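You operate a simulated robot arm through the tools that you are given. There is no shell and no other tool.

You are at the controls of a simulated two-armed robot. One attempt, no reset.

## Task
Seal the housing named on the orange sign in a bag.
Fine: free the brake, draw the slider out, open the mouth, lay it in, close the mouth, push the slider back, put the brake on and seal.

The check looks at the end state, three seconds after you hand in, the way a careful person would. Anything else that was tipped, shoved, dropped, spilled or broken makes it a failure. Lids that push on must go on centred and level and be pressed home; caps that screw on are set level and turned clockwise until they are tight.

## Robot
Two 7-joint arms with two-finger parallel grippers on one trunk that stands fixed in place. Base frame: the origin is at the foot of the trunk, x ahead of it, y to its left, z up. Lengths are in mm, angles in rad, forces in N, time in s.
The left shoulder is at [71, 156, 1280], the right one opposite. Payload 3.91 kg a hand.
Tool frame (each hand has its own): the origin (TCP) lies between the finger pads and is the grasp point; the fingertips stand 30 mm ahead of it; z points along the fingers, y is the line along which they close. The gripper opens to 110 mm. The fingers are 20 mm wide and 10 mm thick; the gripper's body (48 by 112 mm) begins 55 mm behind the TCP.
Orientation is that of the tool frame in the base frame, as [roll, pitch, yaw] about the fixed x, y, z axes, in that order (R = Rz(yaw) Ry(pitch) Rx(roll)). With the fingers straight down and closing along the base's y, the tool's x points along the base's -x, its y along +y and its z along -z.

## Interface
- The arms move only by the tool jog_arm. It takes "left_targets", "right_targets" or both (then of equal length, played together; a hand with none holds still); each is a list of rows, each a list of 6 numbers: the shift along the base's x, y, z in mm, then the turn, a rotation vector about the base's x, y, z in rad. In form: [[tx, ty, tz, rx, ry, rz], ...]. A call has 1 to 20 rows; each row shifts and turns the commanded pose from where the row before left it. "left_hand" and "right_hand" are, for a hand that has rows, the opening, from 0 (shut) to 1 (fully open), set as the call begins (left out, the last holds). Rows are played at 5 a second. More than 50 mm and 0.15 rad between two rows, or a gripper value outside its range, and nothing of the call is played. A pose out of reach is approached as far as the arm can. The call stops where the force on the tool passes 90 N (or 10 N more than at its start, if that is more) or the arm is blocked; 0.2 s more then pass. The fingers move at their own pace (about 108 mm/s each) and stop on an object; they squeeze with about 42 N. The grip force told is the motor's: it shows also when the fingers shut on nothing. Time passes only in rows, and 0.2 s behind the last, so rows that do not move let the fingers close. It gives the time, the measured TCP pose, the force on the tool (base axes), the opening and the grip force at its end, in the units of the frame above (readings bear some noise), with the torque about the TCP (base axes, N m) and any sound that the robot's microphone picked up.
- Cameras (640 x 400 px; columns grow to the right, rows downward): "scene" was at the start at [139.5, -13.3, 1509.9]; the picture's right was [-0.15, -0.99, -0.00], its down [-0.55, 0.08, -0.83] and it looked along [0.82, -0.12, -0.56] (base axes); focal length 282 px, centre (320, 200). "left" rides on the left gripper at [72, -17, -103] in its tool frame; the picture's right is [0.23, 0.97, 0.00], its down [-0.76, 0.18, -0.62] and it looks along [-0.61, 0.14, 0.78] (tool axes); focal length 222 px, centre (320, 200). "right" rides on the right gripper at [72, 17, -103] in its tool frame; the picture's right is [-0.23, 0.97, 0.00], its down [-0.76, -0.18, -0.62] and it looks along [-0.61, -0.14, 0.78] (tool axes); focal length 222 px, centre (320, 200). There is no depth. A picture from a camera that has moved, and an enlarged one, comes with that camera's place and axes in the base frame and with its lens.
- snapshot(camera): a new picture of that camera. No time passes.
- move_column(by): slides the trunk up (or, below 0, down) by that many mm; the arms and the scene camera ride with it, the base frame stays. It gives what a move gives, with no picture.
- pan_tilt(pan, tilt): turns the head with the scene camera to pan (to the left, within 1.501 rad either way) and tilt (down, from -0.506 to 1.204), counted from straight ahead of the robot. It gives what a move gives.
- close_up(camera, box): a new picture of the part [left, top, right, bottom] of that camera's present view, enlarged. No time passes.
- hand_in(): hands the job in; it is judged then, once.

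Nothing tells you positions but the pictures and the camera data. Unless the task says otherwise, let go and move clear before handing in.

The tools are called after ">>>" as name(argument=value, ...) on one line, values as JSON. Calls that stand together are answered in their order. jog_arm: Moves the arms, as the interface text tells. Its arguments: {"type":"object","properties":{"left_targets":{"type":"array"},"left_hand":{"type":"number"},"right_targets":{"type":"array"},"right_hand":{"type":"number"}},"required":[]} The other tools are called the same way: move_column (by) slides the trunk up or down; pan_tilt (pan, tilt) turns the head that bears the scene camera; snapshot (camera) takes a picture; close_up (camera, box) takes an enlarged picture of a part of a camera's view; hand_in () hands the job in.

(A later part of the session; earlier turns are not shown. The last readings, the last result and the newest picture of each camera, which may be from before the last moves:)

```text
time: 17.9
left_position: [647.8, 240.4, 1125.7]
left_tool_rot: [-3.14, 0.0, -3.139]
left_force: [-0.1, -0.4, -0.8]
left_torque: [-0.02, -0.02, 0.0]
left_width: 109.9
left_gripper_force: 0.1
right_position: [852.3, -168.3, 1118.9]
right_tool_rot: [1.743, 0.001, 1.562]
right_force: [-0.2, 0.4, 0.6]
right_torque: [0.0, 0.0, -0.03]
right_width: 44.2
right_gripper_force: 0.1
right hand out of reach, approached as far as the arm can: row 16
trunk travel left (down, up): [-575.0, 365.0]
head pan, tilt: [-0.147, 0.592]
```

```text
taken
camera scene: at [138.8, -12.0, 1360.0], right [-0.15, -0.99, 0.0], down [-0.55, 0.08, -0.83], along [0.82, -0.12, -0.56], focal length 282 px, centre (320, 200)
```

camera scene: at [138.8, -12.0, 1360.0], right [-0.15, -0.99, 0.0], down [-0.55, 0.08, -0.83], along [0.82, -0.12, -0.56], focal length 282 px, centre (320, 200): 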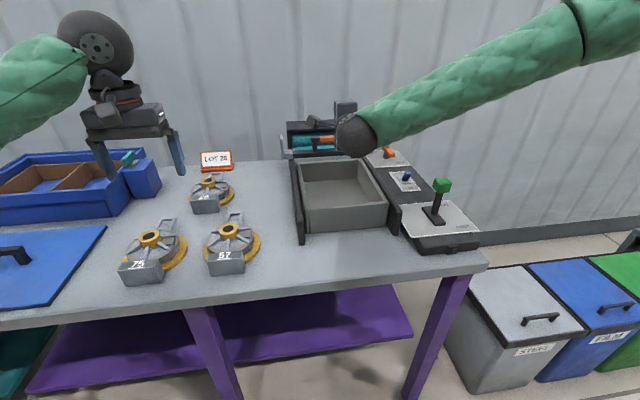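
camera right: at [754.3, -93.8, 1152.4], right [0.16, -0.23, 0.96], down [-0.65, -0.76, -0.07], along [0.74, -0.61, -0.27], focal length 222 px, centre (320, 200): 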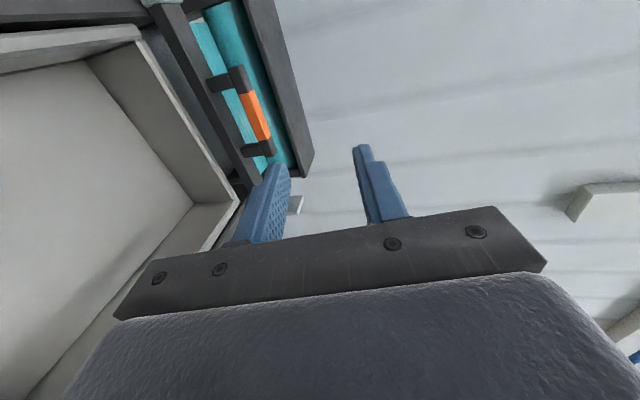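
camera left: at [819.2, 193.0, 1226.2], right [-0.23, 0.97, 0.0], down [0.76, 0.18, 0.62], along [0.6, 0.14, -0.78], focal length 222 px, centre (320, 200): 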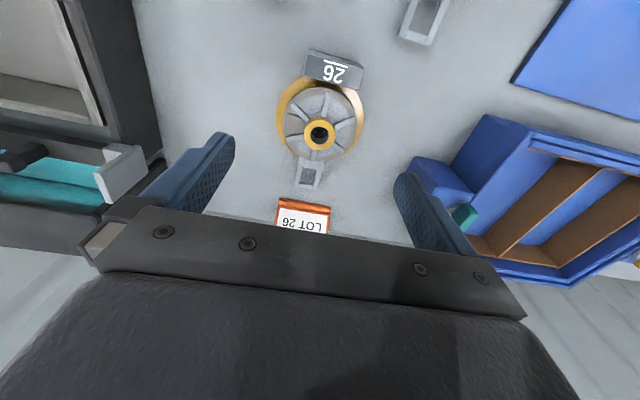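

The wrist reached about 80° from vertical; I'll ease the tilt to about 76° and check the handle position in this view before approaching.

>>> close_up(camera="right", box=[180, 50, 320, 200])

>>> jog_arm(right_targets=[[10, 0, -25, 0, 0.14, 0], [20, 0, -30, 0, 0, 0], [20, 0, -20, 0, 0, 0], [20, 0, -15, 0, 0, 0]], right_hand=0.33)

>>> snapshot(camera="right")

>>> close_up(camera="scene", box=[260, 80, 420, 200])

```text
2.67 times, centred on (250, 125) of right
camera zoom: at [754.3, -93.8, 1152.4], right [0.16, -0.23, 0.96], down [-0.65, -0.76, -0.07], along [0.74, -0.61, -0.27], focal length 592 px, centre (507, 400)
```

zoom: 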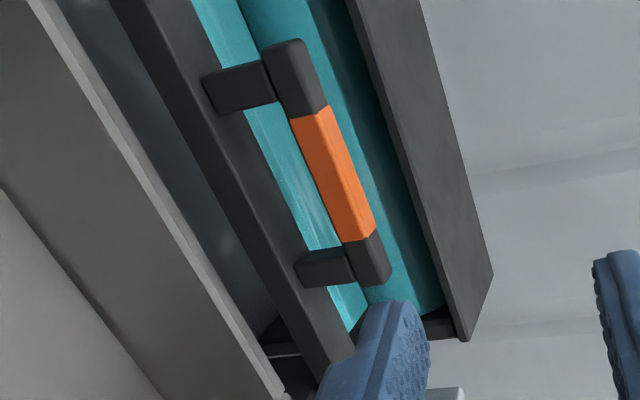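

```text
time: 18.9
left_position: [648.9, 239.0, 1125.2]
left_tool_rot: [3.141, 0.0, -3.14]
left_force: [0.2, 0.3, -0.3]
left_torque: [0.03, -0.01, -0.01]
left_width: 110.1
left_gripper_force: 0.2
right_position: [923.5, -169.6, 1026.7]
right_tool_rot: [1.886, 0.003, 1.561]
right_force: [0.6, -0.8, 0.6]
right_torque: [0.02, -0.01, 0.01]
right_width: 36.3
right_gripper_force: 0.1
trunk travel left (down, up): [-575.0, 365.0]
head pan, tilt: [-0.147, 0.592]
```

```text
taken
camera right: at [833.0, -95.9, 1074.0], right [0.3, -0.23, 0.93], down [-0.66, -0.76, 0.03], along [0.69, -0.62, -0.38], focal length 222 px, centre (320, 200)
```

right: 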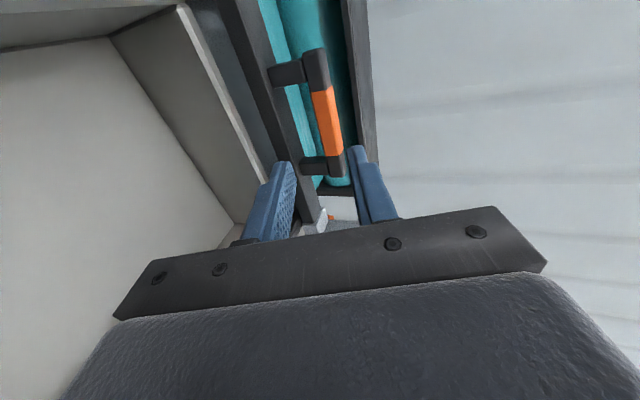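

```text
3.33 times, centred on (340, 140) of scene
camera zoom: at [140.7, -13.2, 1359.8], right [-0.15, -0.99, 0.0], down [-0.55, 0.08, -0.83], along [0.82, -0.12, -0.56], focal length 939 px, centre (253, 400)
```

zoom: 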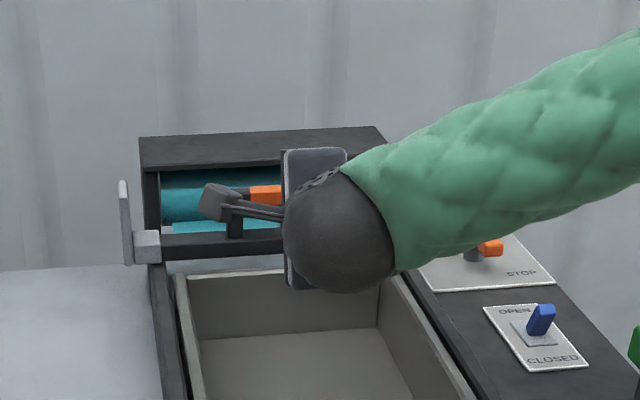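

The handle is lined up between the fingers (bottom finger left in view, top finger right). I'll approach along the finger direction in two stages.

>>> jog_arm(right_targets=[[2, 0, 10, 0, 0, 0], [28.5, 0, -9.3, 0, 0, 0], [19, 0, -6.2, 0, 0, 0]])

>>> snapshot(camera="right")

>>> close_up(camera="right", box=[240, 80, 420, 230])

```text
time: 19.8
left_position: [648.7, 239.2, 1125.1]
left_tool_rot: [3.141, 0.001, -3.139]
left_force: [-0.6, -0.9, -0.2]
left_torque: [-0.02, 0.04, -0.01]
left_width: 110.1
left_gripper_force: 0.0
right_position: [972.1, -169.0, 1022.1]
right_tool_rot: [1.884, 0.005, 1.562]
right_force: [-0.5, 0.8, -0.6]
right_torque: [-0.02, 0.01, 0.03]
right_width: 36.0
right_gripper_force: 0.1
trunk travel left (down, up): [-575.0, 365.0]
head pan, tilt: [-0.147, 0.592]
```

```text
taken
camera right: at [881.0, -95.5, 1070.1], right [0.3, -0.23, 0.93], down [-0.65, -0.76, 0.03], along [0.69, -0.61, -0.37], focal length 222 px, centre (320, 200)
```

right: 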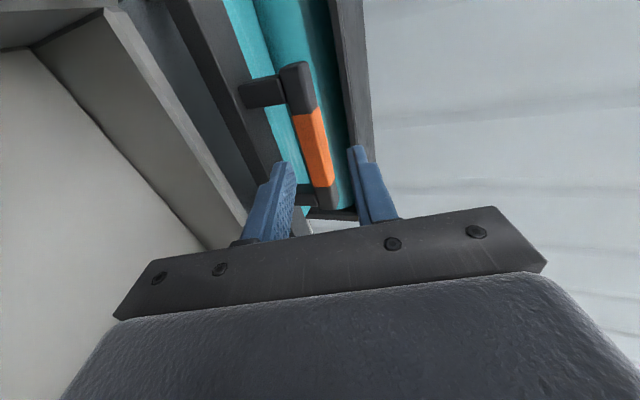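

```text
2.67 times, centred on (330, 155) of right
camera zoom: at [881.0, -95.5, 1070.1], right [0.3, -0.23, 0.93], down [-0.65, -0.76, 0.03], along [0.69, -0.61, -0.37], focal length 592 px, centre (293, 320)
```

zoom: 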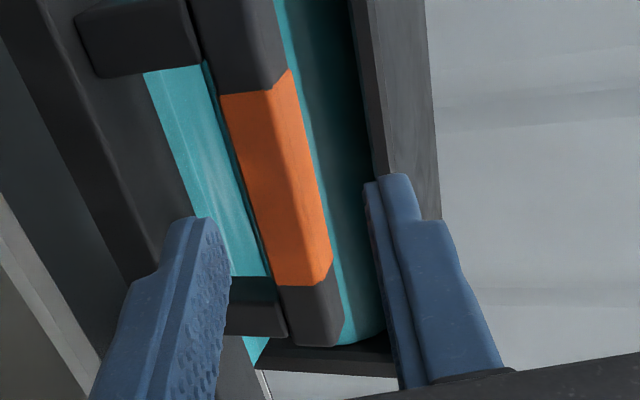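

The handle is centred between the fingers. I'll go the last 39 mm and close.

>>> jog_arm(right_targets=[[20, 0, -6.5, 0, 0, 0], [19, 0, -6.2, 0, 0, 0]])

>>> close_up(camera="right", box=[240, 80, 420, 230])

```text
time: 20.4
left_position: [648.0, 238.4, 1125.5]
left_tool_rot: [-3.141, 0.0, -3.139]
left_force: [0.0, 0.2, -0.3]
left_torque: [-0.02, 0.01, 0.0]
left_width: 109.9
left_gripper_force: 0.1
right_position: [995.2, -185.3, 1019.9]
right_tool_rot: [1.884, 0.005, 1.563]
right_force: [-3.0, 0.0, -0.4]
right_torque: [0.02, 0.13, -0.01]
right_width: 37.2
right_gripper_force: 0.9
right hand out of reach, approached as far as the arm can: row 1, 2
trunk travel left (down, up): [-575.0, 365.0]
head pan, tilt: [-0.147, 0.592]
```

```text
2.67 times, centred on (330, 155) of right
camera zoom: at [904.7, -111.1, 1067.7], right [0.3, -0.23, 0.93], down [-0.65, -0.76, 0.03], along [0.69, -0.61, -0.37], focal length 592 px, centre (293, 320)
```

zoom: 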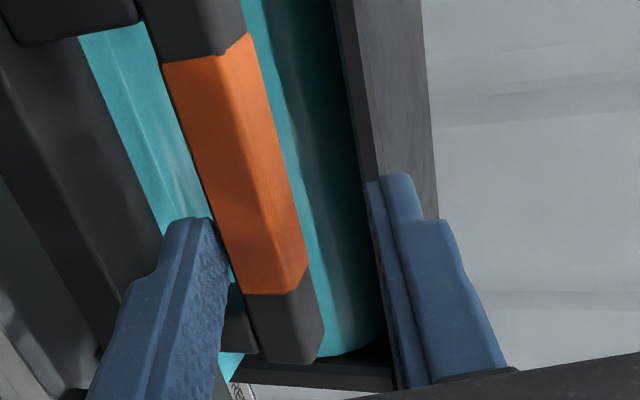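

The arm hit a joint limit near the handle in this roll direction. I'll back out and rethink the wrist orientation.

>>> jog_arm(right_targets=[[-19, 0, 6.2, 0, 0, 0], [-20, 0, 6.5, 0, 0, 0], [-30, 0, 12, 0, 0, 0], [-30, 0, 20, 0, 0, 0]])

>>> snapshot(camera="scene")

```text
time: 21.4
left_position: [647.1, 239.9, 1125.4]
left_tool_rot: [-3.14, 0.001, -3.14]
left_force: [0.2, 0.2, -0.5]
left_torque: [-0.01, 0.0, -0.01]
left_width: 110.0
left_gripper_force: 0.1
right_position: [894.7, -184.3, 1065.0]
right_tool_rot: [1.884, 0.003, 1.562]
right_force: [-0.3, 0.4, 0.3]
right_torque: [0.01, -0.01, -0.04]
right_width: 36.2
right_gripper_force: 0.0
trunk travel left (down, up): [-575.0, 365.0]
head pan, tilt: [-0.147, 0.592]
```

```text
taken
camera scene: at [138.2, -12.7, 1360.0], right [-0.15, -0.99, 0.0], down [-0.55, 0.08, -0.83], along [0.82, -0.12, -0.56], focal length 282 px, centre (320, 200)
```

scene: 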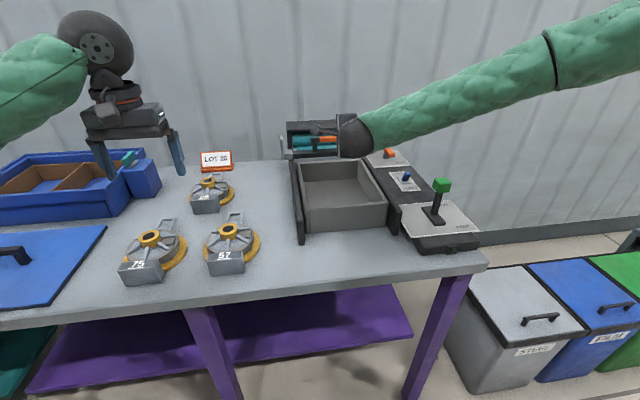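

I'll reduce the tilt to about 46° (which reached the brake fine), keep the roll, and pinch the handle across its corners instead.

>>> jog_arm(right_targets=[[-5, 4, 15, 0, 0.115, 0], [0, 4, 10, 0, 0.115, 0], [0, 4, 0, 0, 0.115, 0], [10, 2.5, 0, 0, 0.115, 0], [30, 0, -10, 0, 0, 0], [30, 0, -12, 0, 0, 0]], right_hand=0.38)

>>> snapshot(camera="right")

>>> close_up(camera="right", box=[220, 70, 400, 220])

```text
time: 22.8
left_position: [650.9, 238.1, 1125.5]
left_tool_rot: [3.14, -0.002, -3.141]
left_force: [0.6, 0.2, -0.2]
left_torque: [0.0, 0.03, -0.02]
left_width: 110.2
left_gripper_force: 0.0
right_position: [964.0, -171.0, 1066.3]
right_tool_rot: [2.347, 0.007, 1.564]
right_force: [-0.3, 0.2, -1.0]
right_torque: [-0.02, 0.0, 0.01]
right_width: 41.7
right_gripper_force: 0.1
trunk travel left (down, up): [-575.0, 365.0]
head pan, tilt: [-0.147, 0.592]
```

```text
taken
camera right: at [903.6, -97.1, 1150.3], right [0.68, -0.23, 0.7], down [-0.57, -0.76, 0.31], along [0.45, -0.61, -0.64], focal length 222 px, centre (320, 200)
```

right: 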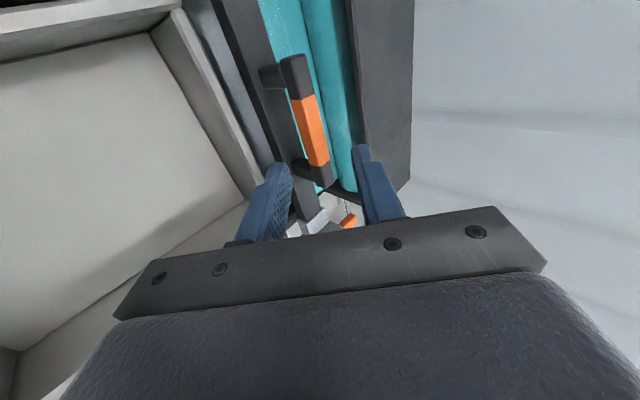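

```text
2.67 times, centred on (310, 145) of right
camera zoom: at [903.6, -97.1, 1150.3], right [0.68, -0.23, 0.7], down [-0.57, -0.76, 0.31], along [0.45, -0.61, -0.64], focal length 592 px, centre (347, 347)
```

zoom: 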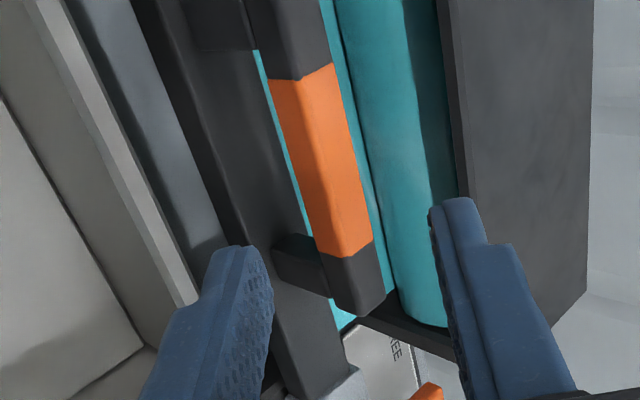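

The handle lies centred between the fingers. Advancing along the finger axis in two steps.

>>> jog_arm(right_targets=[[0, 1, -8, 0, 0, 0], [18, 0, -17.6, 0, 0, 0], [14, 0, -13.7, 0, 0, 0]])

>>> close_up(camera="right", box=[220, 70, 400, 220])

```text
time: 23.6
left_position: [649.7, 239.0, 1125.5]
left_tool_rot: [3.141, -0.001, -3.141]
left_force: [-0.6, -0.2, 0.0]
left_torque: [0.02, -0.02, -0.01]
left_width: 110.0
left_gripper_force: 0.0
right_position: [987.5, -176.4, 1030.0]
right_tool_rot: [2.345, 0.009, 1.568]
right_force: [0.0, -1.4, 0.2]
right_torque: [0.0, 0.02, 0.0]
right_width: 41.9
right_gripper_force: 0.1
right hand out of reach, approached as far as the arm can: row 3
trunk travel left (down, up): [-575.0, 365.0]
head pan, tilt: [-0.147, 0.592]
```

```text
2.67 times, centred on (310, 145) of right
camera zoom: at [926.9, -102.5, 1114.3], right [0.68, -0.23, 0.7], down [-0.57, -0.76, 0.31], along [0.46, -0.61, -0.64], focal length 592 px, centre (347, 347)
```

zoom: 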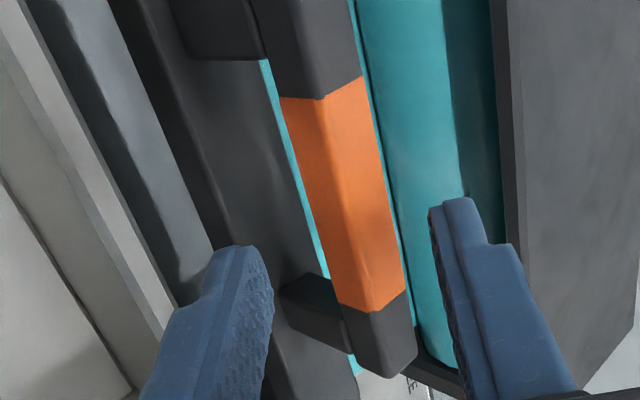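

Same limit again — the roll direction is the issue. I'll back off and roll the gripper the other way (180° about the fingers).

>>> jog_arm(right_targets=[[-25, 0, 25, 0, 0, 0], [-25, 0, 25, 0, 0, 0], [-30, 0, 20, 0, 0, 0]])

>>> jog_arm(right_targets=[[0, 0, 0, -0.1068, 0, 0.1048], [0, 0, 0, -0.1068, 0, 0.1048], [0, 0, 0, -0.1068, 0, 0.1048], [0, 0, 0, -0.1068, 0, 0.1048], [0, 0, 0, -0.1068, 0, 0.1048], [0, 0, 0, -0.1068, 0, 0.1048], [0, 0, 0, -0.1068, 0, 0.1048], [0, 0, 0, -0.1068, 0, 0.1048], [0, 0, 0, -0.1068, 0, 0.1048], [0, 0, 0, -0.1068, 0, 0.1048], [0, 0, 0, -0.1068, 0, 0.1048], [0, 0, 0, -0.1068, 0, 0.1048], [0, 0, 0, -0.1068, 0, 0.1048], [0, 0, 0, -0.1068, 0, 0.1048], [0, 0, 0, -0.1068, 0, 0.1048], [0, 0, 0, -0.1068, 0, 0.1048], [0, 0, 0, -0.1068, 0, 0.1048], [0, 0, 0, -0.1068, 0, 0.1048], [0, 0, 0, -0.1068, 0, 0.1048], [0, 0, 0, -0.1068, 0, 0.1048]])

>>> snapshot(camera="right")

>>> snapshot(camera="scene")

```text
time: 24.4
left_position: [646.9, 239.4, 1127.3]
left_tool_rot: [-3.141, 0.003, -3.139]
left_force: [-0.6, 0.5, -0.6]
left_torque: [-0.02, -0.04, -0.02]
left_width: 110.1
left_gripper_force: 0.1
right_position: [906.0, -175.7, 1100.3]
right_tool_rot: [2.345, 0.008, 1.563]
right_force: [-0.6, 0.4, 0.8]
right_torque: [-0.01, 0.02, 0.0]
right_width: 41.9
right_gripper_force: 0.1
trunk travel left (down, up): [-575.0, 365.0]
head pan, tilt: [-0.147, 0.592]
```

```text
time: 28.6
left_position: [647.7, 239.2, 1126.4]
left_tool_rot: [3.14, 0.0, -3.139]
left_force: [-0.5, 0.4, -0.2]
left_torque: [-0.01, 0.03, 0.04]
left_width: 110.1
left_gripper_force: 0.1
right_position: [873.1, -179.9, 1076.7]
right_tool_rot: [-2.324, 0.129, -1.676]
right_force: [0.4, -0.2, 0.3]
right_torque: [-0.01, 0.01, 0.03]
right_width: 41.8
right_gripper_force: 0.0
right hand out of reach, approached as far as the arm can: row 19, 20
trunk travel left (down, up): [-575.0, 365.0]
head pan, tilt: [-0.147, 0.592]
```

```text
taken
camera right: at [780.3, -247.7, 1124.6], right [-0.63, 0.38, -0.67], down [-0.26, 0.71, 0.65], along [0.73, 0.58, -0.35], focal length 222 px, centre (320, 200)
```

right: 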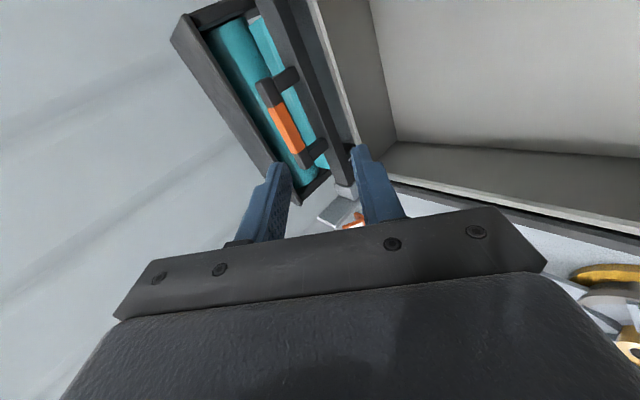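

```text
taken
camera scene: at [138.6, -13.0, 1360.0], right [-0.15, -0.99, 0.0], down [-0.55, 0.08, -0.83], along [0.82, -0.12, -0.56], focal length 282 px, centre (320, 200)
```

scene: 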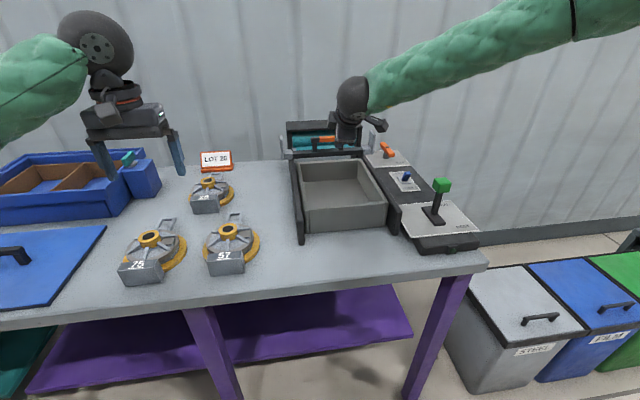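

The roll range is about ±80–90°. I'll roll back to about +78° (a slight skew is harmless) which should free up the extra reach.

>>> jog_arm(right_targets=[[3, 0.3, 0.5, 0.107, 0.0016, -0.0988], [3, 0.3, 0.5, 0.107, 0.0016, -0.0988], [3, 0.3, 0.5, 0.107, 0.0016, -0.0988], [3, 0.3, 0.5, 0.107, 0.0016, -0.0988], [3, 0.3, 0.5, 0.107, 0.0016, -0.0988], [3, 0.3, 0.5, 0.107, 0.0016, -0.0988], [3, 0.3, 0.5, 0.107, 0.0016, -0.0988], [3, 0.3, 0.5, 0.107, 0.0016, -0.0988], [3, 0.3, 0.5, 0.107, 0.0016, -0.0988], [3, 0.3, 0.5, 0.107, 0.0016, -0.0988], [3, 0.3, 0.5, 0.107, 0.0016, -0.0988], [3, 0.3, 0.5, 0.107, 0.0016, -0.0988], [3, 0.3, 0.5, 0.107, 0.0016, -0.0988], [3, 0.3, 0.5, 0.107, 0.0016, -0.0988], [3, 0.3, 0.5, 0.107, 0.0016, -0.0988], [3, 0.3, 0.5, 0.107, 0.0016, -0.0988], [3, 0.3, 0.5, 0.107, 0.0016, -0.0988], [3, 0.3, 0.5, 0.107, 0.0016, -0.0988], [3, 0.3, 0.5, 0.107, 0.0016, -0.0988]], right_hand=0.4)

>>> snapshot(camera="right")

```text
time: 32.5
left_position: [648.3, 239.2, 1124.9]
left_tool_rot: [3.14, -0.001, -3.141]
left_force: [-0.1, -0.7, 0.1]
left_torque: [-0.01, 0.02, 0.03]
left_width: 110.1
left_gripper_force: 0.0
right_position: [930.4, -172.5, 1084.5]
right_tool_rot: [2.3, 0.152, 1.734]
right_force: [0.1, 0.1, 1.0]
right_torque: [0.02, -0.02, 0.02]
right_width: 44.1
right_gripper_force: 0.1
trunk travel left (down, up): [-575.0, 365.0]
head pan, tilt: [-0.147, 0.592]
```

```text
taken
camera right: at [854.2, -100.0, 1153.9], right [0.66, -0.01, 0.75], down [-0.46, -0.8, 0.39], along [0.6, -0.61, -0.53], focal length 222 px, centre (320, 200)
```

right: 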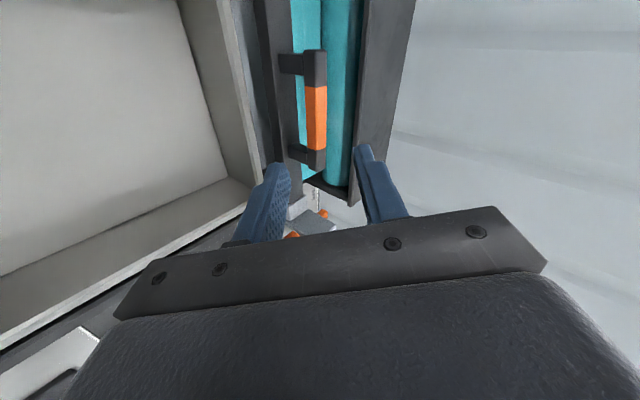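

Orientation is good. I'll advance toward the handle again, stopping short to check.

>>> jog_arm(right_targets=[[20, 0.7, -19, 0, 0, 0], [20, 0.7, -18, 0, 0, 0], [18, 0.3, -16, 0, 0, 0]], right_hand=0.36)

>>> close_up(camera="right", box=[220, 70, 400, 220])

```text
time: 33.4
left_position: [650.6, 239.0, 1125.2]
left_tool_rot: [-3.141, -0.002, -3.141]
left_force: [0.9, 0.7, 0.6]
left_torque: [0.01, 0.03, -0.02]
left_width: 110.0
left_gripper_force: 0.1
right_position: [990.4, -172.2, 1030.3]
right_tool_rot: [2.3, 0.154, 1.737]
right_force: [0.3, -0.5, 0.0]
right_torque: [0.01, 0.02, -0.04]
right_width: 39.6
right_gripper_force: 0.1
trunk travel left (down, up): [-575.0, 365.0]
head pan, tilt: [-0.147, 0.592]
```

```text
2.67 times, centred on (310, 145) of right
camera zoom: at [912.6, -99.2, 1099.5], right [0.66, -0.01, 0.75], down [-0.46, -0.8, 0.4], along [0.6, -0.61, -0.53], focal length 592 px, centre (347, 347)
```

zoom: 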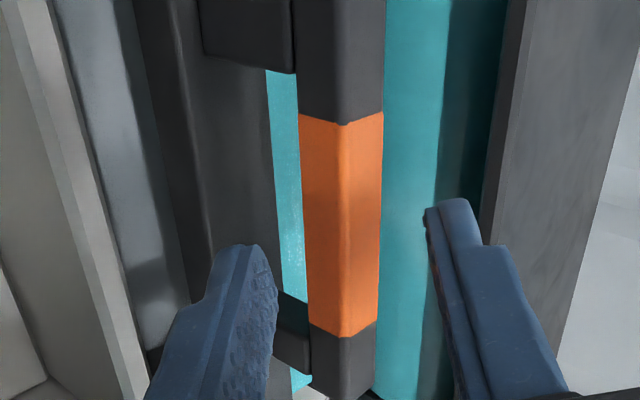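

Well centred and within reach now. Final 18 mm and close on the handle.

>>> jog_arm(right_targets=[[7, 0.5, -6.3, 0, 0, 0], [6.5, 0.5, -6, 0, 0, 0]])

>>> close_up(camera="right", box=[220, 70, 400, 220])

```text
time: 34.0
left_position: [647.0, 239.4, 1125.5]
left_tool_rot: [3.141, 0.0, -3.14]
left_force: [0.2, -0.2, 0.2]
left_torque: [-0.02, 0.0, 0.02]
left_width: 110.0
left_gripper_force: 0.1
right_position: [995.7, -177.7, 1022.0]
right_tool_rot: [2.298, 0.155, 1.735]
right_force: [0.2, -0.3, 0.6]
right_torque: [0.01, -0.02, 0.0]
right_width: 39.5
right_gripper_force: 0.1
right hand out of reach, approached as far as the arm can: row 1, 2
trunk travel left (down, up): [-575.0, 365.0]
head pan, tilt: [-0.147, 0.592]
```

```text
2.67 times, centred on (310, 145) of right
camera zoom: at [917.6, -104.7, 1091.7], right [0.66, 0.0, 0.75], down [-0.46, -0.8, 0.4], along [0.6, -0.6, -0.53], focal length 592 px, centre (347, 347)
```

zoom: 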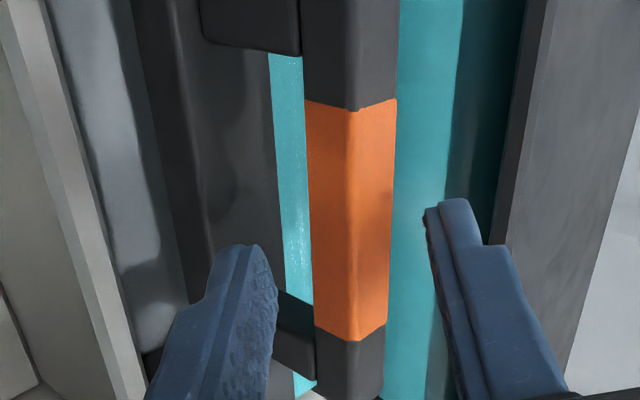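

The limit is tied to the rolled wrist. The space behind and above the handle is open (roll-box roof edge is near x=1090, z=1010), so I'll un-roll and instead hook the two fingers behind the handle from above.

>>> jog_arm(right_targets=[[-28, 2, 25, 0, 0, 0], [-28, 3, 25, 0, 0, 0], [0, 0, 5, -0.1024, -0.003, 0.0897], [0, 0, 5, -0.1024, -0.003, 0.0897], [0, 0, 5, -0.1024, -0.003, 0.0897], [0, 0, 5, -0.1024, -0.003, 0.0897], [0, 0, 5, -0.1024, -0.003, 0.0897], [0, 0, 0, -0.1024, -0.003, 0.0897], [0, 0, 0, -0.1024, -0.003, 0.0897], [0, 0, 0, -0.1024, -0.003, 0.0897], [0, 0, 0, -0.1024, -0.003, 0.0897], [0, 0, 0, -0.1024, -0.003, 0.0897], [0, 0, 0, 0, 0.12, 0]], right_hand=0.3)

>>> snapshot(camera="right")

```text
time: 36.8
left_position: [649.0, 238.7, 1125.3]
left_tool_rot: [-3.141, -0.002, -3.14]
left_force: [0.7, 0.0, 0.0]
left_torque: [-0.01, 0.02, -0.01]
left_width: 109.8
left_gripper_force: 0.1
right_position: [939.9, -171.5, 1097.5]
right_tool_rot: [3.133, 0.73, -3.117]
right_force: [0.4, 0.4, -0.1]
right_torque: [0.01, -0.05, 0.01]
right_width: 33.0
right_gripper_force: 0.1
trunk travel left (down, up): [-575.0, 365.0]
head pan, tilt: [-0.147, 0.592]
```

```text
taken
camera right: at [818.1, -158.7, 1125.9], right [0.14, 0.98, 0.16], down [0.16, -0.18, 0.97], along [0.98, -0.11, -0.18], focal length 222 px, centre (320, 200)
```

right: 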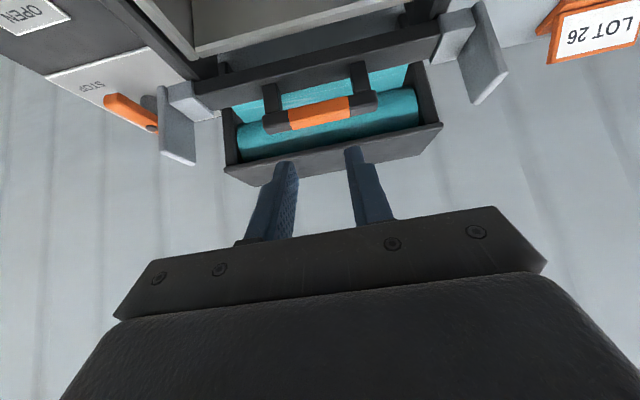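

Handle centre confirmed at about (1017, -171, 1005). I'll move above and just past it to test reach in this posture.

>>> jog_arm(right_targets=[[30, 0.5, -8, 0, 0, 0], [30, 0.5, -8, 0, 0, 0], [26, 0, -6, 0, 0, 0]])

>>> snapshot(camera="right")

>>> close_up(camera="scene", box=[260, 80, 420, 200])

```text
time: 37.5
left_position: [647.1, 238.8, 1126.7]
left_tool_rot: [-3.141, -0.002, -3.139]
left_force: [0.3, -0.1, 0.4]
left_torque: [0.02, 0.0, 0.0]
left_width: 110.1
left_gripper_force: 0.0
right_position: [1009.0, -184.8, 1078.9]
right_tool_rot: [3.134, 0.732, -3.119]
right_force: [0.5, 0.2, 1.0]
right_torque: [-0.03, -0.01, 0.03]
right_width: 32.9
right_gripper_force: 0.0
right hand out of reach, approached as far as the arm can: row 3
trunk travel left (down, up): [-575.0, 365.0]
head pan, tilt: [-0.147, 0.592]
```

```text
taken
camera right: at [887.5, -171.3, 1108.5], right [0.14, 0.98, 0.16], down [0.15, -0.18, 0.97], along [0.98, -0.11, -0.18], focal length 222 px, centre (320, 200)
```

right: 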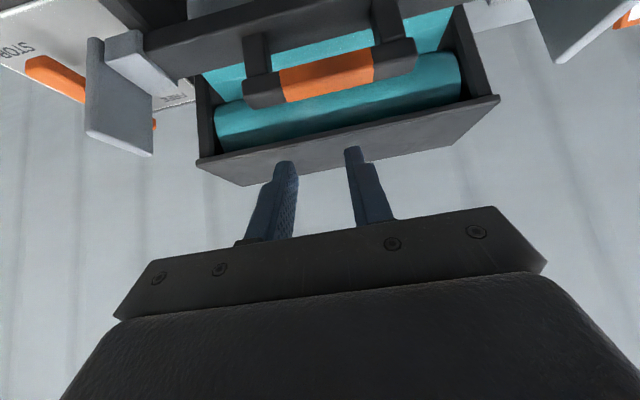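

```text
3.33 times, centred on (340, 140) of scene
camera zoom: at [138.9, -13.1, 1360.0], right [-0.15, -0.99, 0.0], down [-0.55, 0.08, -0.83], along [0.82, -0.12, -0.56], focal length 939 px, centre (253, 400)
```

zoom: 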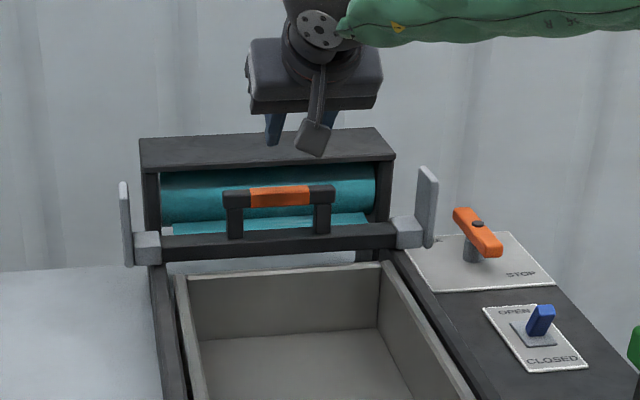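

Reach is limited here even un-rolled, likely because the wrist is above the shoulder. I'll raise the trunk back by 150 mm and come down on the handle from there.

>>> move_column(by=150)

>>> jog_arm(right_targets=[[0, 4, -40, 0, 0, 0], [0, 4, -40, 0, 0, 0], [0, 4, -40, 0, 0, 0], [5, 3, -25, 0, 0, 0], [10, 0, -5, 0, 0, 0]])

>>> snapshot(camera="right")

>>> snapshot(camera="scene")

```text
time: 39.3
left_position: [649.6, 239.8, 1274.7]
left_tool_rot: [3.141, -0.002, -3.141]
left_force: [0.0, -0.1, -0.1]
left_torque: [0.0, 0.01, 0.02]
left_width: 109.8
left_gripper_force: 0.1
right_position: [1011.5, -184.7, 1228.9]
right_tool_rot: [3.131, 0.732, -3.121]
right_force: [-1.0, -0.4, 0.1]
right_torque: [-0.01, -0.01, 0.02]
right_width: 33.2
right_gripper_force: 0.0
trunk travel left (down, up): [-725.0, 215.0]
head pan, tilt: [-0.147, 0.592]
```

```text
time: 40.5
left_position: [647.6, 238.7, 1274.8]
left_tool_rot: [3.141, -0.001, -3.14]
left_force: [-0.5, 0.0, 0.2]
left_torque: [0.02, -0.01, 0.0]
left_width: 109.9
left_gripper_force: 0.1
right_position: [981.8, -209.7, 1099.9]
right_tool_rot: [3.132, 0.732, -3.121]
right_force: [-0.6, -1.2, 0.9]
right_torque: [0.04, 0.01, 0.01]
right_width: 33.1
right_gripper_force: 0.0
right hand out of reach, approached as far as the arm can: row 1, 2, 3, 4, 5
trunk travel left (down, up): [-725.0, 215.0]
head pan, tilt: [-0.147, 0.592]
```

```text
taken
camera right: at [858.8, -195.4, 1129.6], right [0.14, 0.98, 0.16], down [0.15, -0.18, 0.97], along [0.98, -0.11, -0.18], focal length 222 px, centre (320, 200)
```

right: 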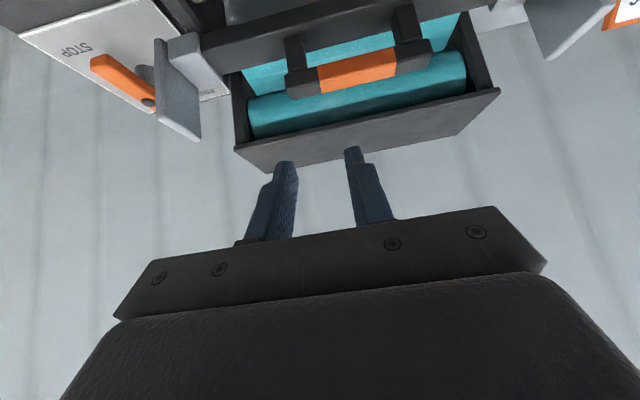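

```text
taken
camera scene: at [139.7, -13.0, 1509.9], right [-0.15, -0.99, 0.0], down [-0.55, 0.08, -0.83], along [0.82, -0.12, -0.56], focal length 282 px, centre (320, 200)
```

scene: 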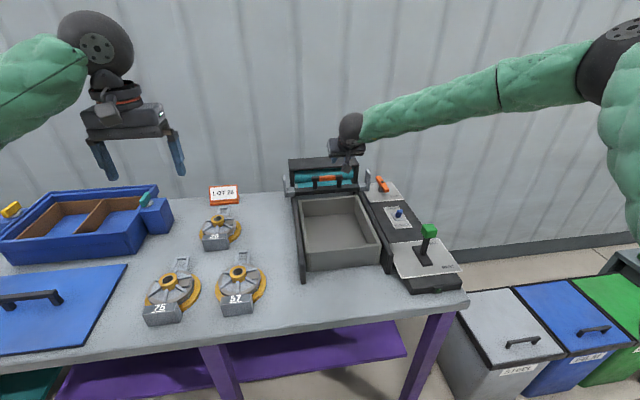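

Raising made it worse; the wrist seems unable to straighten past a minimum bend, so a more upright tool (about 30° tilt) should work. I'll set that up with a slight trunk drop.

>>> jog_arm(right_targets=[[-10, 10, 20, 0, 0.105, 0], [-10, 10, 20, 0, 0.105, 0], [0, 10, 15, 0, 0, 0], [0, 9, 10, 0, 0, 0]])

>>> move_column(by=-60)

>>> jog_arm(right_targets=[[20, 0, 0, 0, 0, 0], [20, 0, -5, 0, 0, 0], [20, 0, -5, 0, 0, 0], [11, 0, 0, 0, 0, 0]])

>>> snapshot(camera="right")

```text
time: 41.5
left_position: [647.2, 239.2, 1275.1]
left_tool_rot: [3.141, -0.001, -3.139]
left_force: [0.7, 0.2, 0.9]
left_torque: [0.02, 0.05, 0.03]
left_width: 110.0
left_gripper_force: 0.1
right_position: [956.7, -171.8, 1168.1]
right_tool_rot: [3.125, 0.521, -3.123]
right_force: [0.2, 0.4, 0.4]
right_torque: [0.0, 0.01, 0.02]
right_width: 33.0
right_gripper_force: 0.0
right hand out of reach, approached as far as the arm can: row 4
trunk travel left (down, up): [-725.0, 215.0]
head pan, tilt: [-0.147, 0.592]
```

```text
time: 42.5
left_position: [649.2, 238.8, 1215.7]
left_tool_rot: [3.141, 0.001, -3.14]
left_force: [-0.4, -0.4, 0.6]
left_torque: [-0.04, -0.01, 0.0]
left_width: 109.9
left_gripper_force: 0.2
right_position: [957.7, -173.8, 1106.5]
right_tool_rot: [3.127, 0.522, -3.122]
right_force: [0.3, 0.5, 0.5]
right_torque: [-0.01, 0.0, 0.01]
right_width: 32.9
right_gripper_force: 0.1
trunk travel left (down, up): [-665.0, 275.0]
head pan, tilt: [-0.147, 0.592]
```

```text
time: 43.5
left_position: [648.1, 238.1, 1215.0]
left_tool_rot: [-3.141, -0.002, -3.139]
left_force: [0.1, -0.2, 0.8]
left_torque: [0.03, 0.01, -0.01]
left_width: 109.9
left_gripper_force: 0.1
right_position: [988.7, -207.6, 1109.9]
right_tool_rot: [3.126, 0.523, -3.122]
right_force: [0.5, 0.2, 0.3]
right_torque: [-0.01, 0.0, 0.0]
right_width: 33.1
right_gripper_force: 0.2
right hand out of reach, approached as far as the arm can: row 1, 2, 3, 4
trunk travel left (down, up): [-665.0, 275.0]
head pan, tilt: [-0.147, 0.592]
```

```text
taken
camera right: at [874.2, -194.0, 1163.2], right [0.17, 0.98, 0.13], down [0.35, -0.18, 0.92], along [0.92, -0.11, -0.38], focal length 222 px, centre (320, 200)
```

right: 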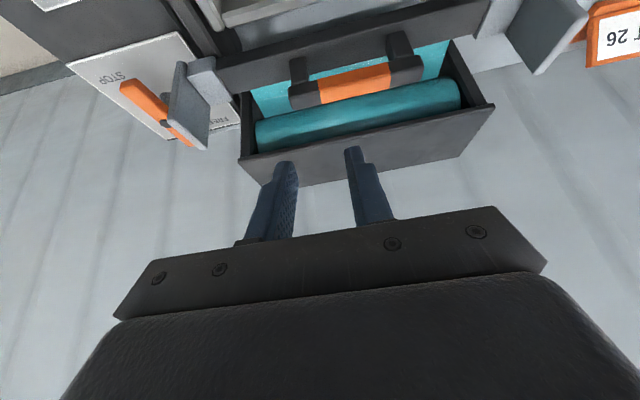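

The limit is clearly "forward-left-down relative to the shoulder", so a much lower trunk helps. I'll raise both hands well clear first, then lower the trunk to about -350 mm.

>>> jog_arm(left_targets=[[0, 0, 45, 0, 0, 0], [0, 0, 45, 0, 0, 0], [0, 0, 45, 0, 0, 0], [0, 0, 45, 0, 0, 0], [0, 0, 45, 0, 0, 0], [0, 0, 45, 0, 0, 0]], right_targets=[[-25, 5, 42, 0, 0, 0], [-15, 5, 45, 0, 0, 0], [-15, 5, 45, 0, 0, 0], [-15, 5, 45, 0, 0, 0], [-10, 5, 45, 0, 0, 0], [0, 5, 45, 0, 0, 0]])

>>> move_column(by=-290)

>>> pan_tilt(pan=-0.15, tilt=0.45)

>>> snapshot(camera="scene")

>>> snapshot(camera="right")

```text
time: 44.9
left_position: [645.5, 238.6, 1486.1]
left_tool_rot: [-3.141, 0.001, -3.139]
left_force: [0.6, -0.4, -0.6]
left_torque: [-0.01, -0.05, -0.01]
left_width: 109.8
left_gripper_force: 0.1
right_position: [906.1, -179.7, 1376.6]
right_tool_rot: [3.123, 0.525, -3.125]
right_force: [-0.8, 0.1, -0.4]
right_torque: [0.03, -0.02, -0.02]
right_width: 33.2
right_gripper_force: 0.0
trunk travel left (down, up): [-665.0, 275.0]
head pan, tilt: [-0.147, 0.592]
```

```text
time: 47.8
left_position: [647.0, 239.7, 1195.8]
left_tool_rot: [3.14, -0.001, -3.14]
left_force: [-0.3, -0.8, -0.2]
left_torque: [0.01, -0.01, 0.01]
left_width: 110.2
left_gripper_force: 0.0
right_position: [908.2, -177.4, 1086.0]
right_tool_rot: [3.127, 0.523, -3.124]
right_force: [-0.4, -0.5, 0.1]
right_torque: [0.0, 0.01, 0.0]
right_width: 32.8
right_gripper_force: 0.0
trunk travel left (down, up): [-375.0, 565.0]
head pan, tilt: [-0.147, 0.592]
```

```text
time: 48.5
left_position: [647.5, 238.6, 1194.1]
left_tool_rot: [3.142, -0.001, -3.14]
left_force: [-0.7, 0.4, 0.3]
left_torque: [0.01, 0.02, 0.01]
left_width: 109.9
left_gripper_force: 0.0
right_position: [906.7, -178.3, 1085.7]
right_tool_rot: [3.126, 0.523, -3.123]
right_force: [-0.1, 0.1, -0.4]
right_torque: [-0.02, -0.01, 0.01]
right_width: 33.0
right_gripper_force: 0.1
trunk travel left (down, up): [-375.0, 565.0]
head pan, tilt: [-0.15, 0.45]
```

```text
taken
camera scene: at [142.7, -13.7, 1172.6], right [-0.15, -0.99, 0.0], down [-0.43, 0.06, -0.9], along [0.89, -0.13, -0.44], focal length 282 px, centre (320, 200)
```

scene: 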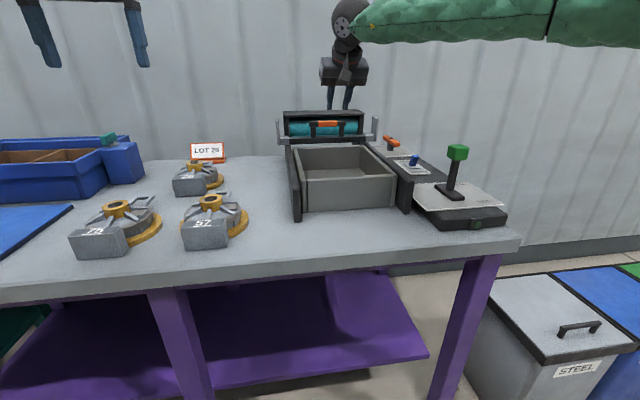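

```text
taken
camera right: at [794.0, -164.5, 1139.6], right [0.17, 0.98, 0.13], down [0.35, -0.18, 0.92], along [0.92, -0.11, -0.38], focal length 222 px, centre (320, 200)
```

right: 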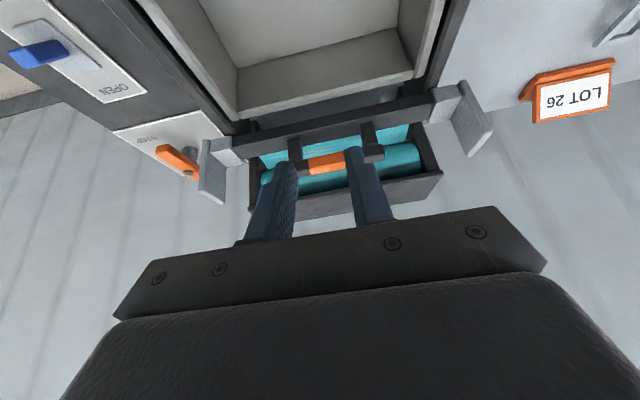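

Arms are clear after the trunk drop. Now I'll advance above the handle again.

>>> jog_arm(right_targets=[[32, 2, 0, 0, 0, 0], [32, 2, 0, 0, 0, 0], [32, 2, 0, 0, 0, 0], [31, 1, -8, 0, 0, 0]])

>>> snapshot(camera="right")

>>> close_up(camera="scene", box=[270, 30, 430, 150])

```text
time: 49.5
left_position: [648.8, 239.7, 1197.2]
left_tool_rot: [-3.141, -0.002, -3.14]
left_force: [-0.2, 0.3, -0.3]
left_torque: [0.02, 0.01, 0.01]
left_width: 109.8
left_gripper_force: 0.1
right_position: [956.7, -179.3, 1084.0]
right_tool_rot: [3.124, 0.523, -3.125]
right_force: [0.1, -0.6, 0.6]
right_torque: [-0.01, 0.0, 0.0]
right_width: 33.1
right_gripper_force: 0.1
right hand out of reach, approached as far as the arm can: row 2, 3, 4
trunk travel left (down, up): [-375.0, 565.0]
head pan, tilt: [-0.15, 0.45]
```

```text
taken
camera right: at [843.2, -165.5, 1137.9], right [0.17, 0.98, 0.13], down [0.35, -0.18, 0.92], along [0.92, -0.11, -0.38], focal length 222 px, centre (320, 200)
```

right: 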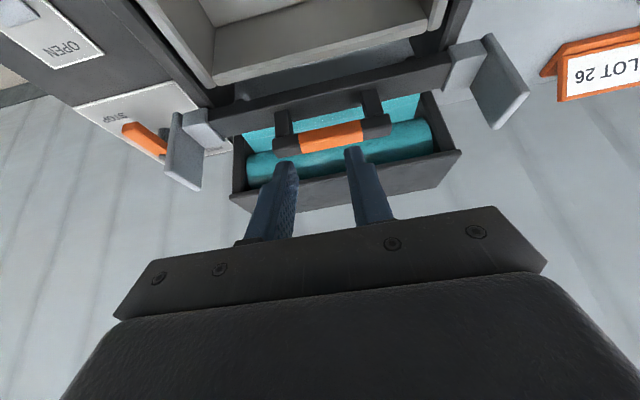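

```text
3.33 times, centred on (350, 90) of scene
camera zoom: at [142.4, -13.9, 1172.7], right [-0.15, -0.99, 0.0], down [-0.43, 0.07, -0.9], along [0.89, -0.13, -0.44], focal length 939 px, centre (220, 567)
```

zoom: 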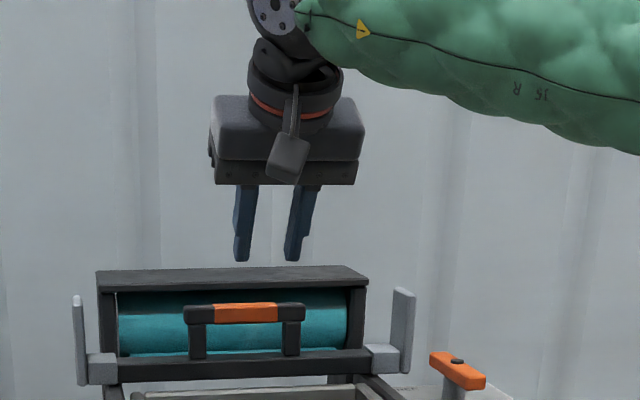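

That posture hits a different limit. A middle trunk height with a 45° tilt and hooking a bit further right on the handle (y≈-200) should be inside all the limits; I'll try that.

>>> jog_arm(right_targets=[[-20, -5, 0, 0, -0.13, 0], [-20, -5, 0, 0, -0.13, 0], [0, -5, 0, 0, 0, 0]], right_hand=0)

>>> move_column(by=110)

>>> jog_arm(right_targets=[[20, -2, -40, 0, 0, 0], [20, -2, -40, 0, 0, 0], [25, -2, -30, 0, 0, 0], [25, 0, -5, 0, 0, 0], [20, 0, 0, 0, 0, 0]])

>>> snapshot(camera="right")

```text
time: 50.3
left_position: [647.9, 238.1, 1195.6]
left_tool_rot: [3.142, 0.0, -3.141]
left_force: [-0.1, 0.2, 0.4]
left_torque: [0.02, 0.0, -0.02]
left_width: 109.9
left_gripper_force: 0.1
right_position: [915.6, -194.5, 1084.5]
right_tool_rot: [3.132, 0.786, -3.12]
right_force: [0.3, 0.2, -0.2]
right_torque: [0.0, -0.02, 0.0]
right_width: 0.0
right_gripper_force: 37.7
trunk travel left (down, up): [-375.0, 565.0]
head pan, tilt: [-0.15, 0.45]
```

```text
time: 51.7
left_position: [647.2, 239.7, 1304.1]
left_tool_rot: [3.141, -0.003, -3.14]
left_force: [0.5, 0.1, -1.1]
left_torque: [0.04, 0.0, -0.02]
left_width: 109.8
left_gripper_force: 0.0
right_position: [916.2, -194.4, 1193.6]
right_tool_rot: [3.133, 0.782, -3.118]
right_force: [-0.5, 0.5, 0.3]
right_torque: [-0.01, 0.0, -0.05]
right_width: 0.2
right_gripper_force: 37.8
trunk travel left (down, up): [-485.0, 455.0]
head pan, tilt: [-0.15, 0.45]
```

```text
time: 52.9
left_position: [648.2, 238.4, 1305.7]
left_tool_rot: [3.141, -0.001, -3.14]
left_force: [0.3, 0.4, -0.7]
left_torque: [0.03, 0.02, -0.02]
left_width: 109.9
left_gripper_force: 0.1
right_position: [1026.9, -201.5, 1078.6]
right_tool_rot: [3.13, 0.781, -3.121]
right_force: [-0.7, 0.1, -0.3]
right_torque: [0.01, 0.03, 0.03]
right_width: 0.0
right_gripper_force: 38.0
trunk travel left (down, up): [-485.0, 455.0]
head pan, tilt: [-0.15, 0.45]
```

```text
taken
camera right: at [904.1, -187.5, 1100.1], right [0.13, 0.98, 0.17], down [0.11, -0.18, 0.98], along [0.99, -0.11, -0.13], focal length 222 px, centre (320, 200)
```

right: 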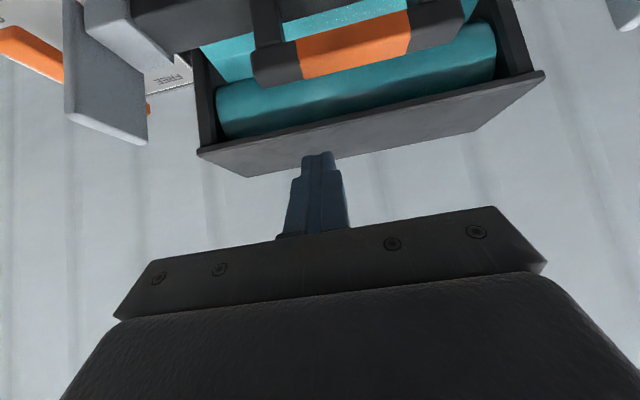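

Reached without any limit this time. The handle's far-top edge is near (1025, 1014); I'll descend just behind it, shallowly, so the tips stay above the roll.

>>> jog_arm(right_targets=[[0, 0, -20, 0, 0, 0], [0, 0, -12, 0, 0, 0], [0, 0, -5, 0, 0, 0]])

>>> snapshot(camera="right")

>>> close_up(camera="scene", box=[270, 60, 430, 180])

```text
time: 53.7
left_position: [647.3, 238.5, 1305.2]
left_tool_rot: [-3.141, 0.0, -3.14]
left_force: [0.0, -0.5, -0.2]
left_torque: [0.0, 0.02, -0.01]
left_width: 110.2
left_gripper_force: 0.0
right_position: [1027.2, -200.0, 1041.2]
right_tool_rot: [3.131, 0.784, -3.119]
right_force: [0.4, 0.9, -0.8]
right_torque: [-0.01, -0.02, 0.01]
right_width: 0.0
right_gripper_force: 38.0
trunk travel left (down, up): [-485.0, 455.0]
head pan, tilt: [-0.15, 0.45]
```

```text
taken
camera right: at [903.2, -186.3, 1064.4], right [0.13, 0.98, 0.17], down [0.11, -0.18, 0.98], along [0.99, -0.11, -0.13], focal length 222 px, centre (320, 200)
```

right: 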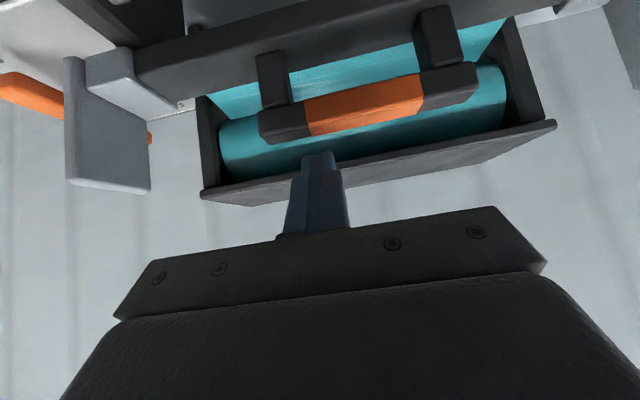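

```text
3.33 times, centred on (350, 120) of scene
camera zoom: at [143.0, -13.8, 1282.7], right [-0.15, -0.99, 0.0], down [-0.43, 0.06, -0.9], along [0.89, -0.13, -0.44], focal length 939 px, centre (220, 467)
```

zoom: 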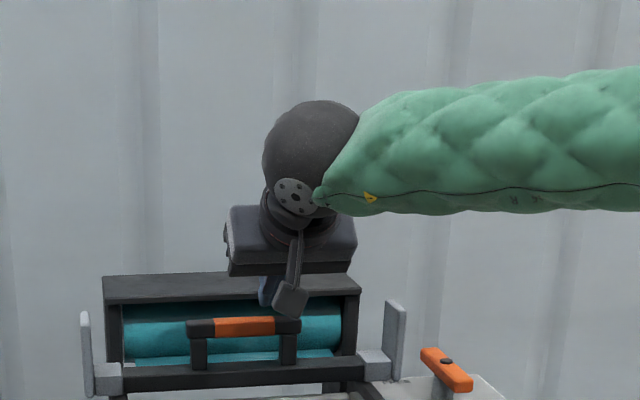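

Clear of everything. Lower 7 mm more, then draw back gently to make contact with the handle's far edge.

>>> jog_arm(right_targets=[[0, 0, -4, 0, 0, 0], [0, 0, -4, 0, 0, 0], [-3, 0, 0, 0, 0, 0], [-3, 0, 0, 0, 0, 0], [-3, 0, 0, 0, 0, 0]])

>>> snapshot(camera="right")

```text
time: 54.9
left_position: [648.0, 238.7, 1305.9]
left_tool_rot: [3.141, 0.0, -3.14]
left_force: [0.0, -0.6, 0.3]
left_torque: [0.01, -0.03, -0.01]
left_width: 109.9
left_gripper_force: 0.0
right_position: [1017.7, -199.4, 1034.4]
right_tool_rot: [3.131, 0.786, -3.121]
right_force: [0.7, 0.0, 1.7]
right_torque: [0.0, -0.02, -0.04]
right_width: 0.0
right_gripper_force: 38.4
trunk travel left (down, up): [-485.0, 455.0]
head pan, tilt: [-0.15, 0.45]
```

```text
taken
camera right: at [894.2, -186.1, 1056.2], right [0.13, 0.98, 0.17], down [0.11, -0.18, 0.98], along [0.99, -0.11, -0.13], focal length 222 px, centre (320, 200)
```

right: 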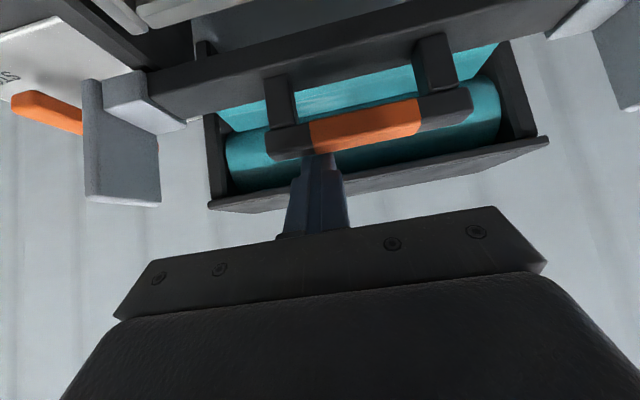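

The fingertips are now behind the handle bar. I'll draw back 20 mm and see whether the slider follows.

>>> jog_arm(right_targets=[[-4, 0, 0, 0, 0, 0], [-5, 0, 0, 0, 0, 0], [-5, 0, 0, 0, 0, 0], [-6, 0, 0, 0, 0, 0]])

>>> snapshot(camera="right")

>>> close_up(camera="scene", box=[270, 60, 430, 180])

```text
time: 55.9
left_position: [646.0, 239.1, 1305.5]
left_tool_rot: [3.14, 0.001, -3.139]
left_force: [0.0, -0.2, -0.6]
left_torque: [0.03, -0.02, -0.01]
left_width: 110.1
left_gripper_force: 0.1
right_position: [997.9, -200.2, 1033.9]
right_tool_rot: [3.13, 0.783, -3.119]
right_force: [-0.1, 0.3, 1.5]
right_torque: [-0.04, -0.01, -0.01]
right_width: 0.0
right_gripper_force: 37.6
trunk travel left (down, up): [-485.0, 455.0]
head pan, tilt: [-0.15, 0.45]
```

```text
taken
camera right: at [874.1, -186.4, 1056.3], right [0.13, 0.98, 0.17], down [0.11, -0.18, 0.98], along [0.99, -0.11, -0.13], focal length 222 px, centre (320, 200)
```

right: 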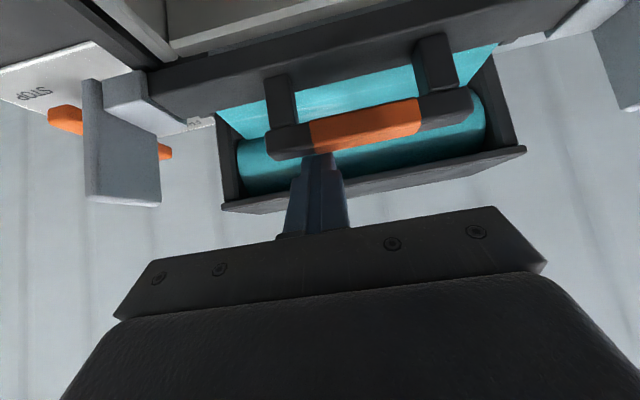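

```text
3.33 times, centred on (350, 120) of scene
camera zoom: at [142.5, -13.8, 1282.7], right [-0.15, -0.99, 0.0], down [-0.43, 0.06, -0.9], along [0.89, -0.13, -0.44], focal length 939 px, centre (220, 467)
```

zoom: 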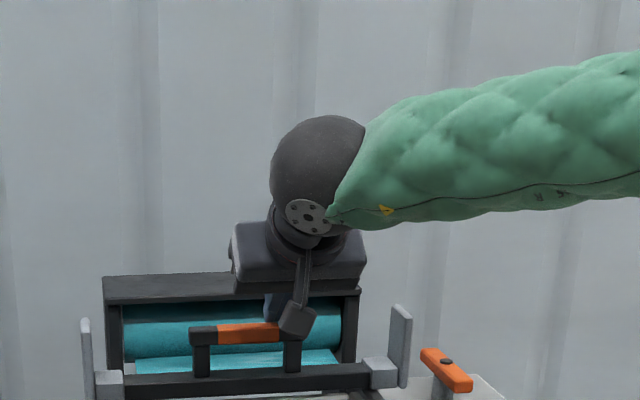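

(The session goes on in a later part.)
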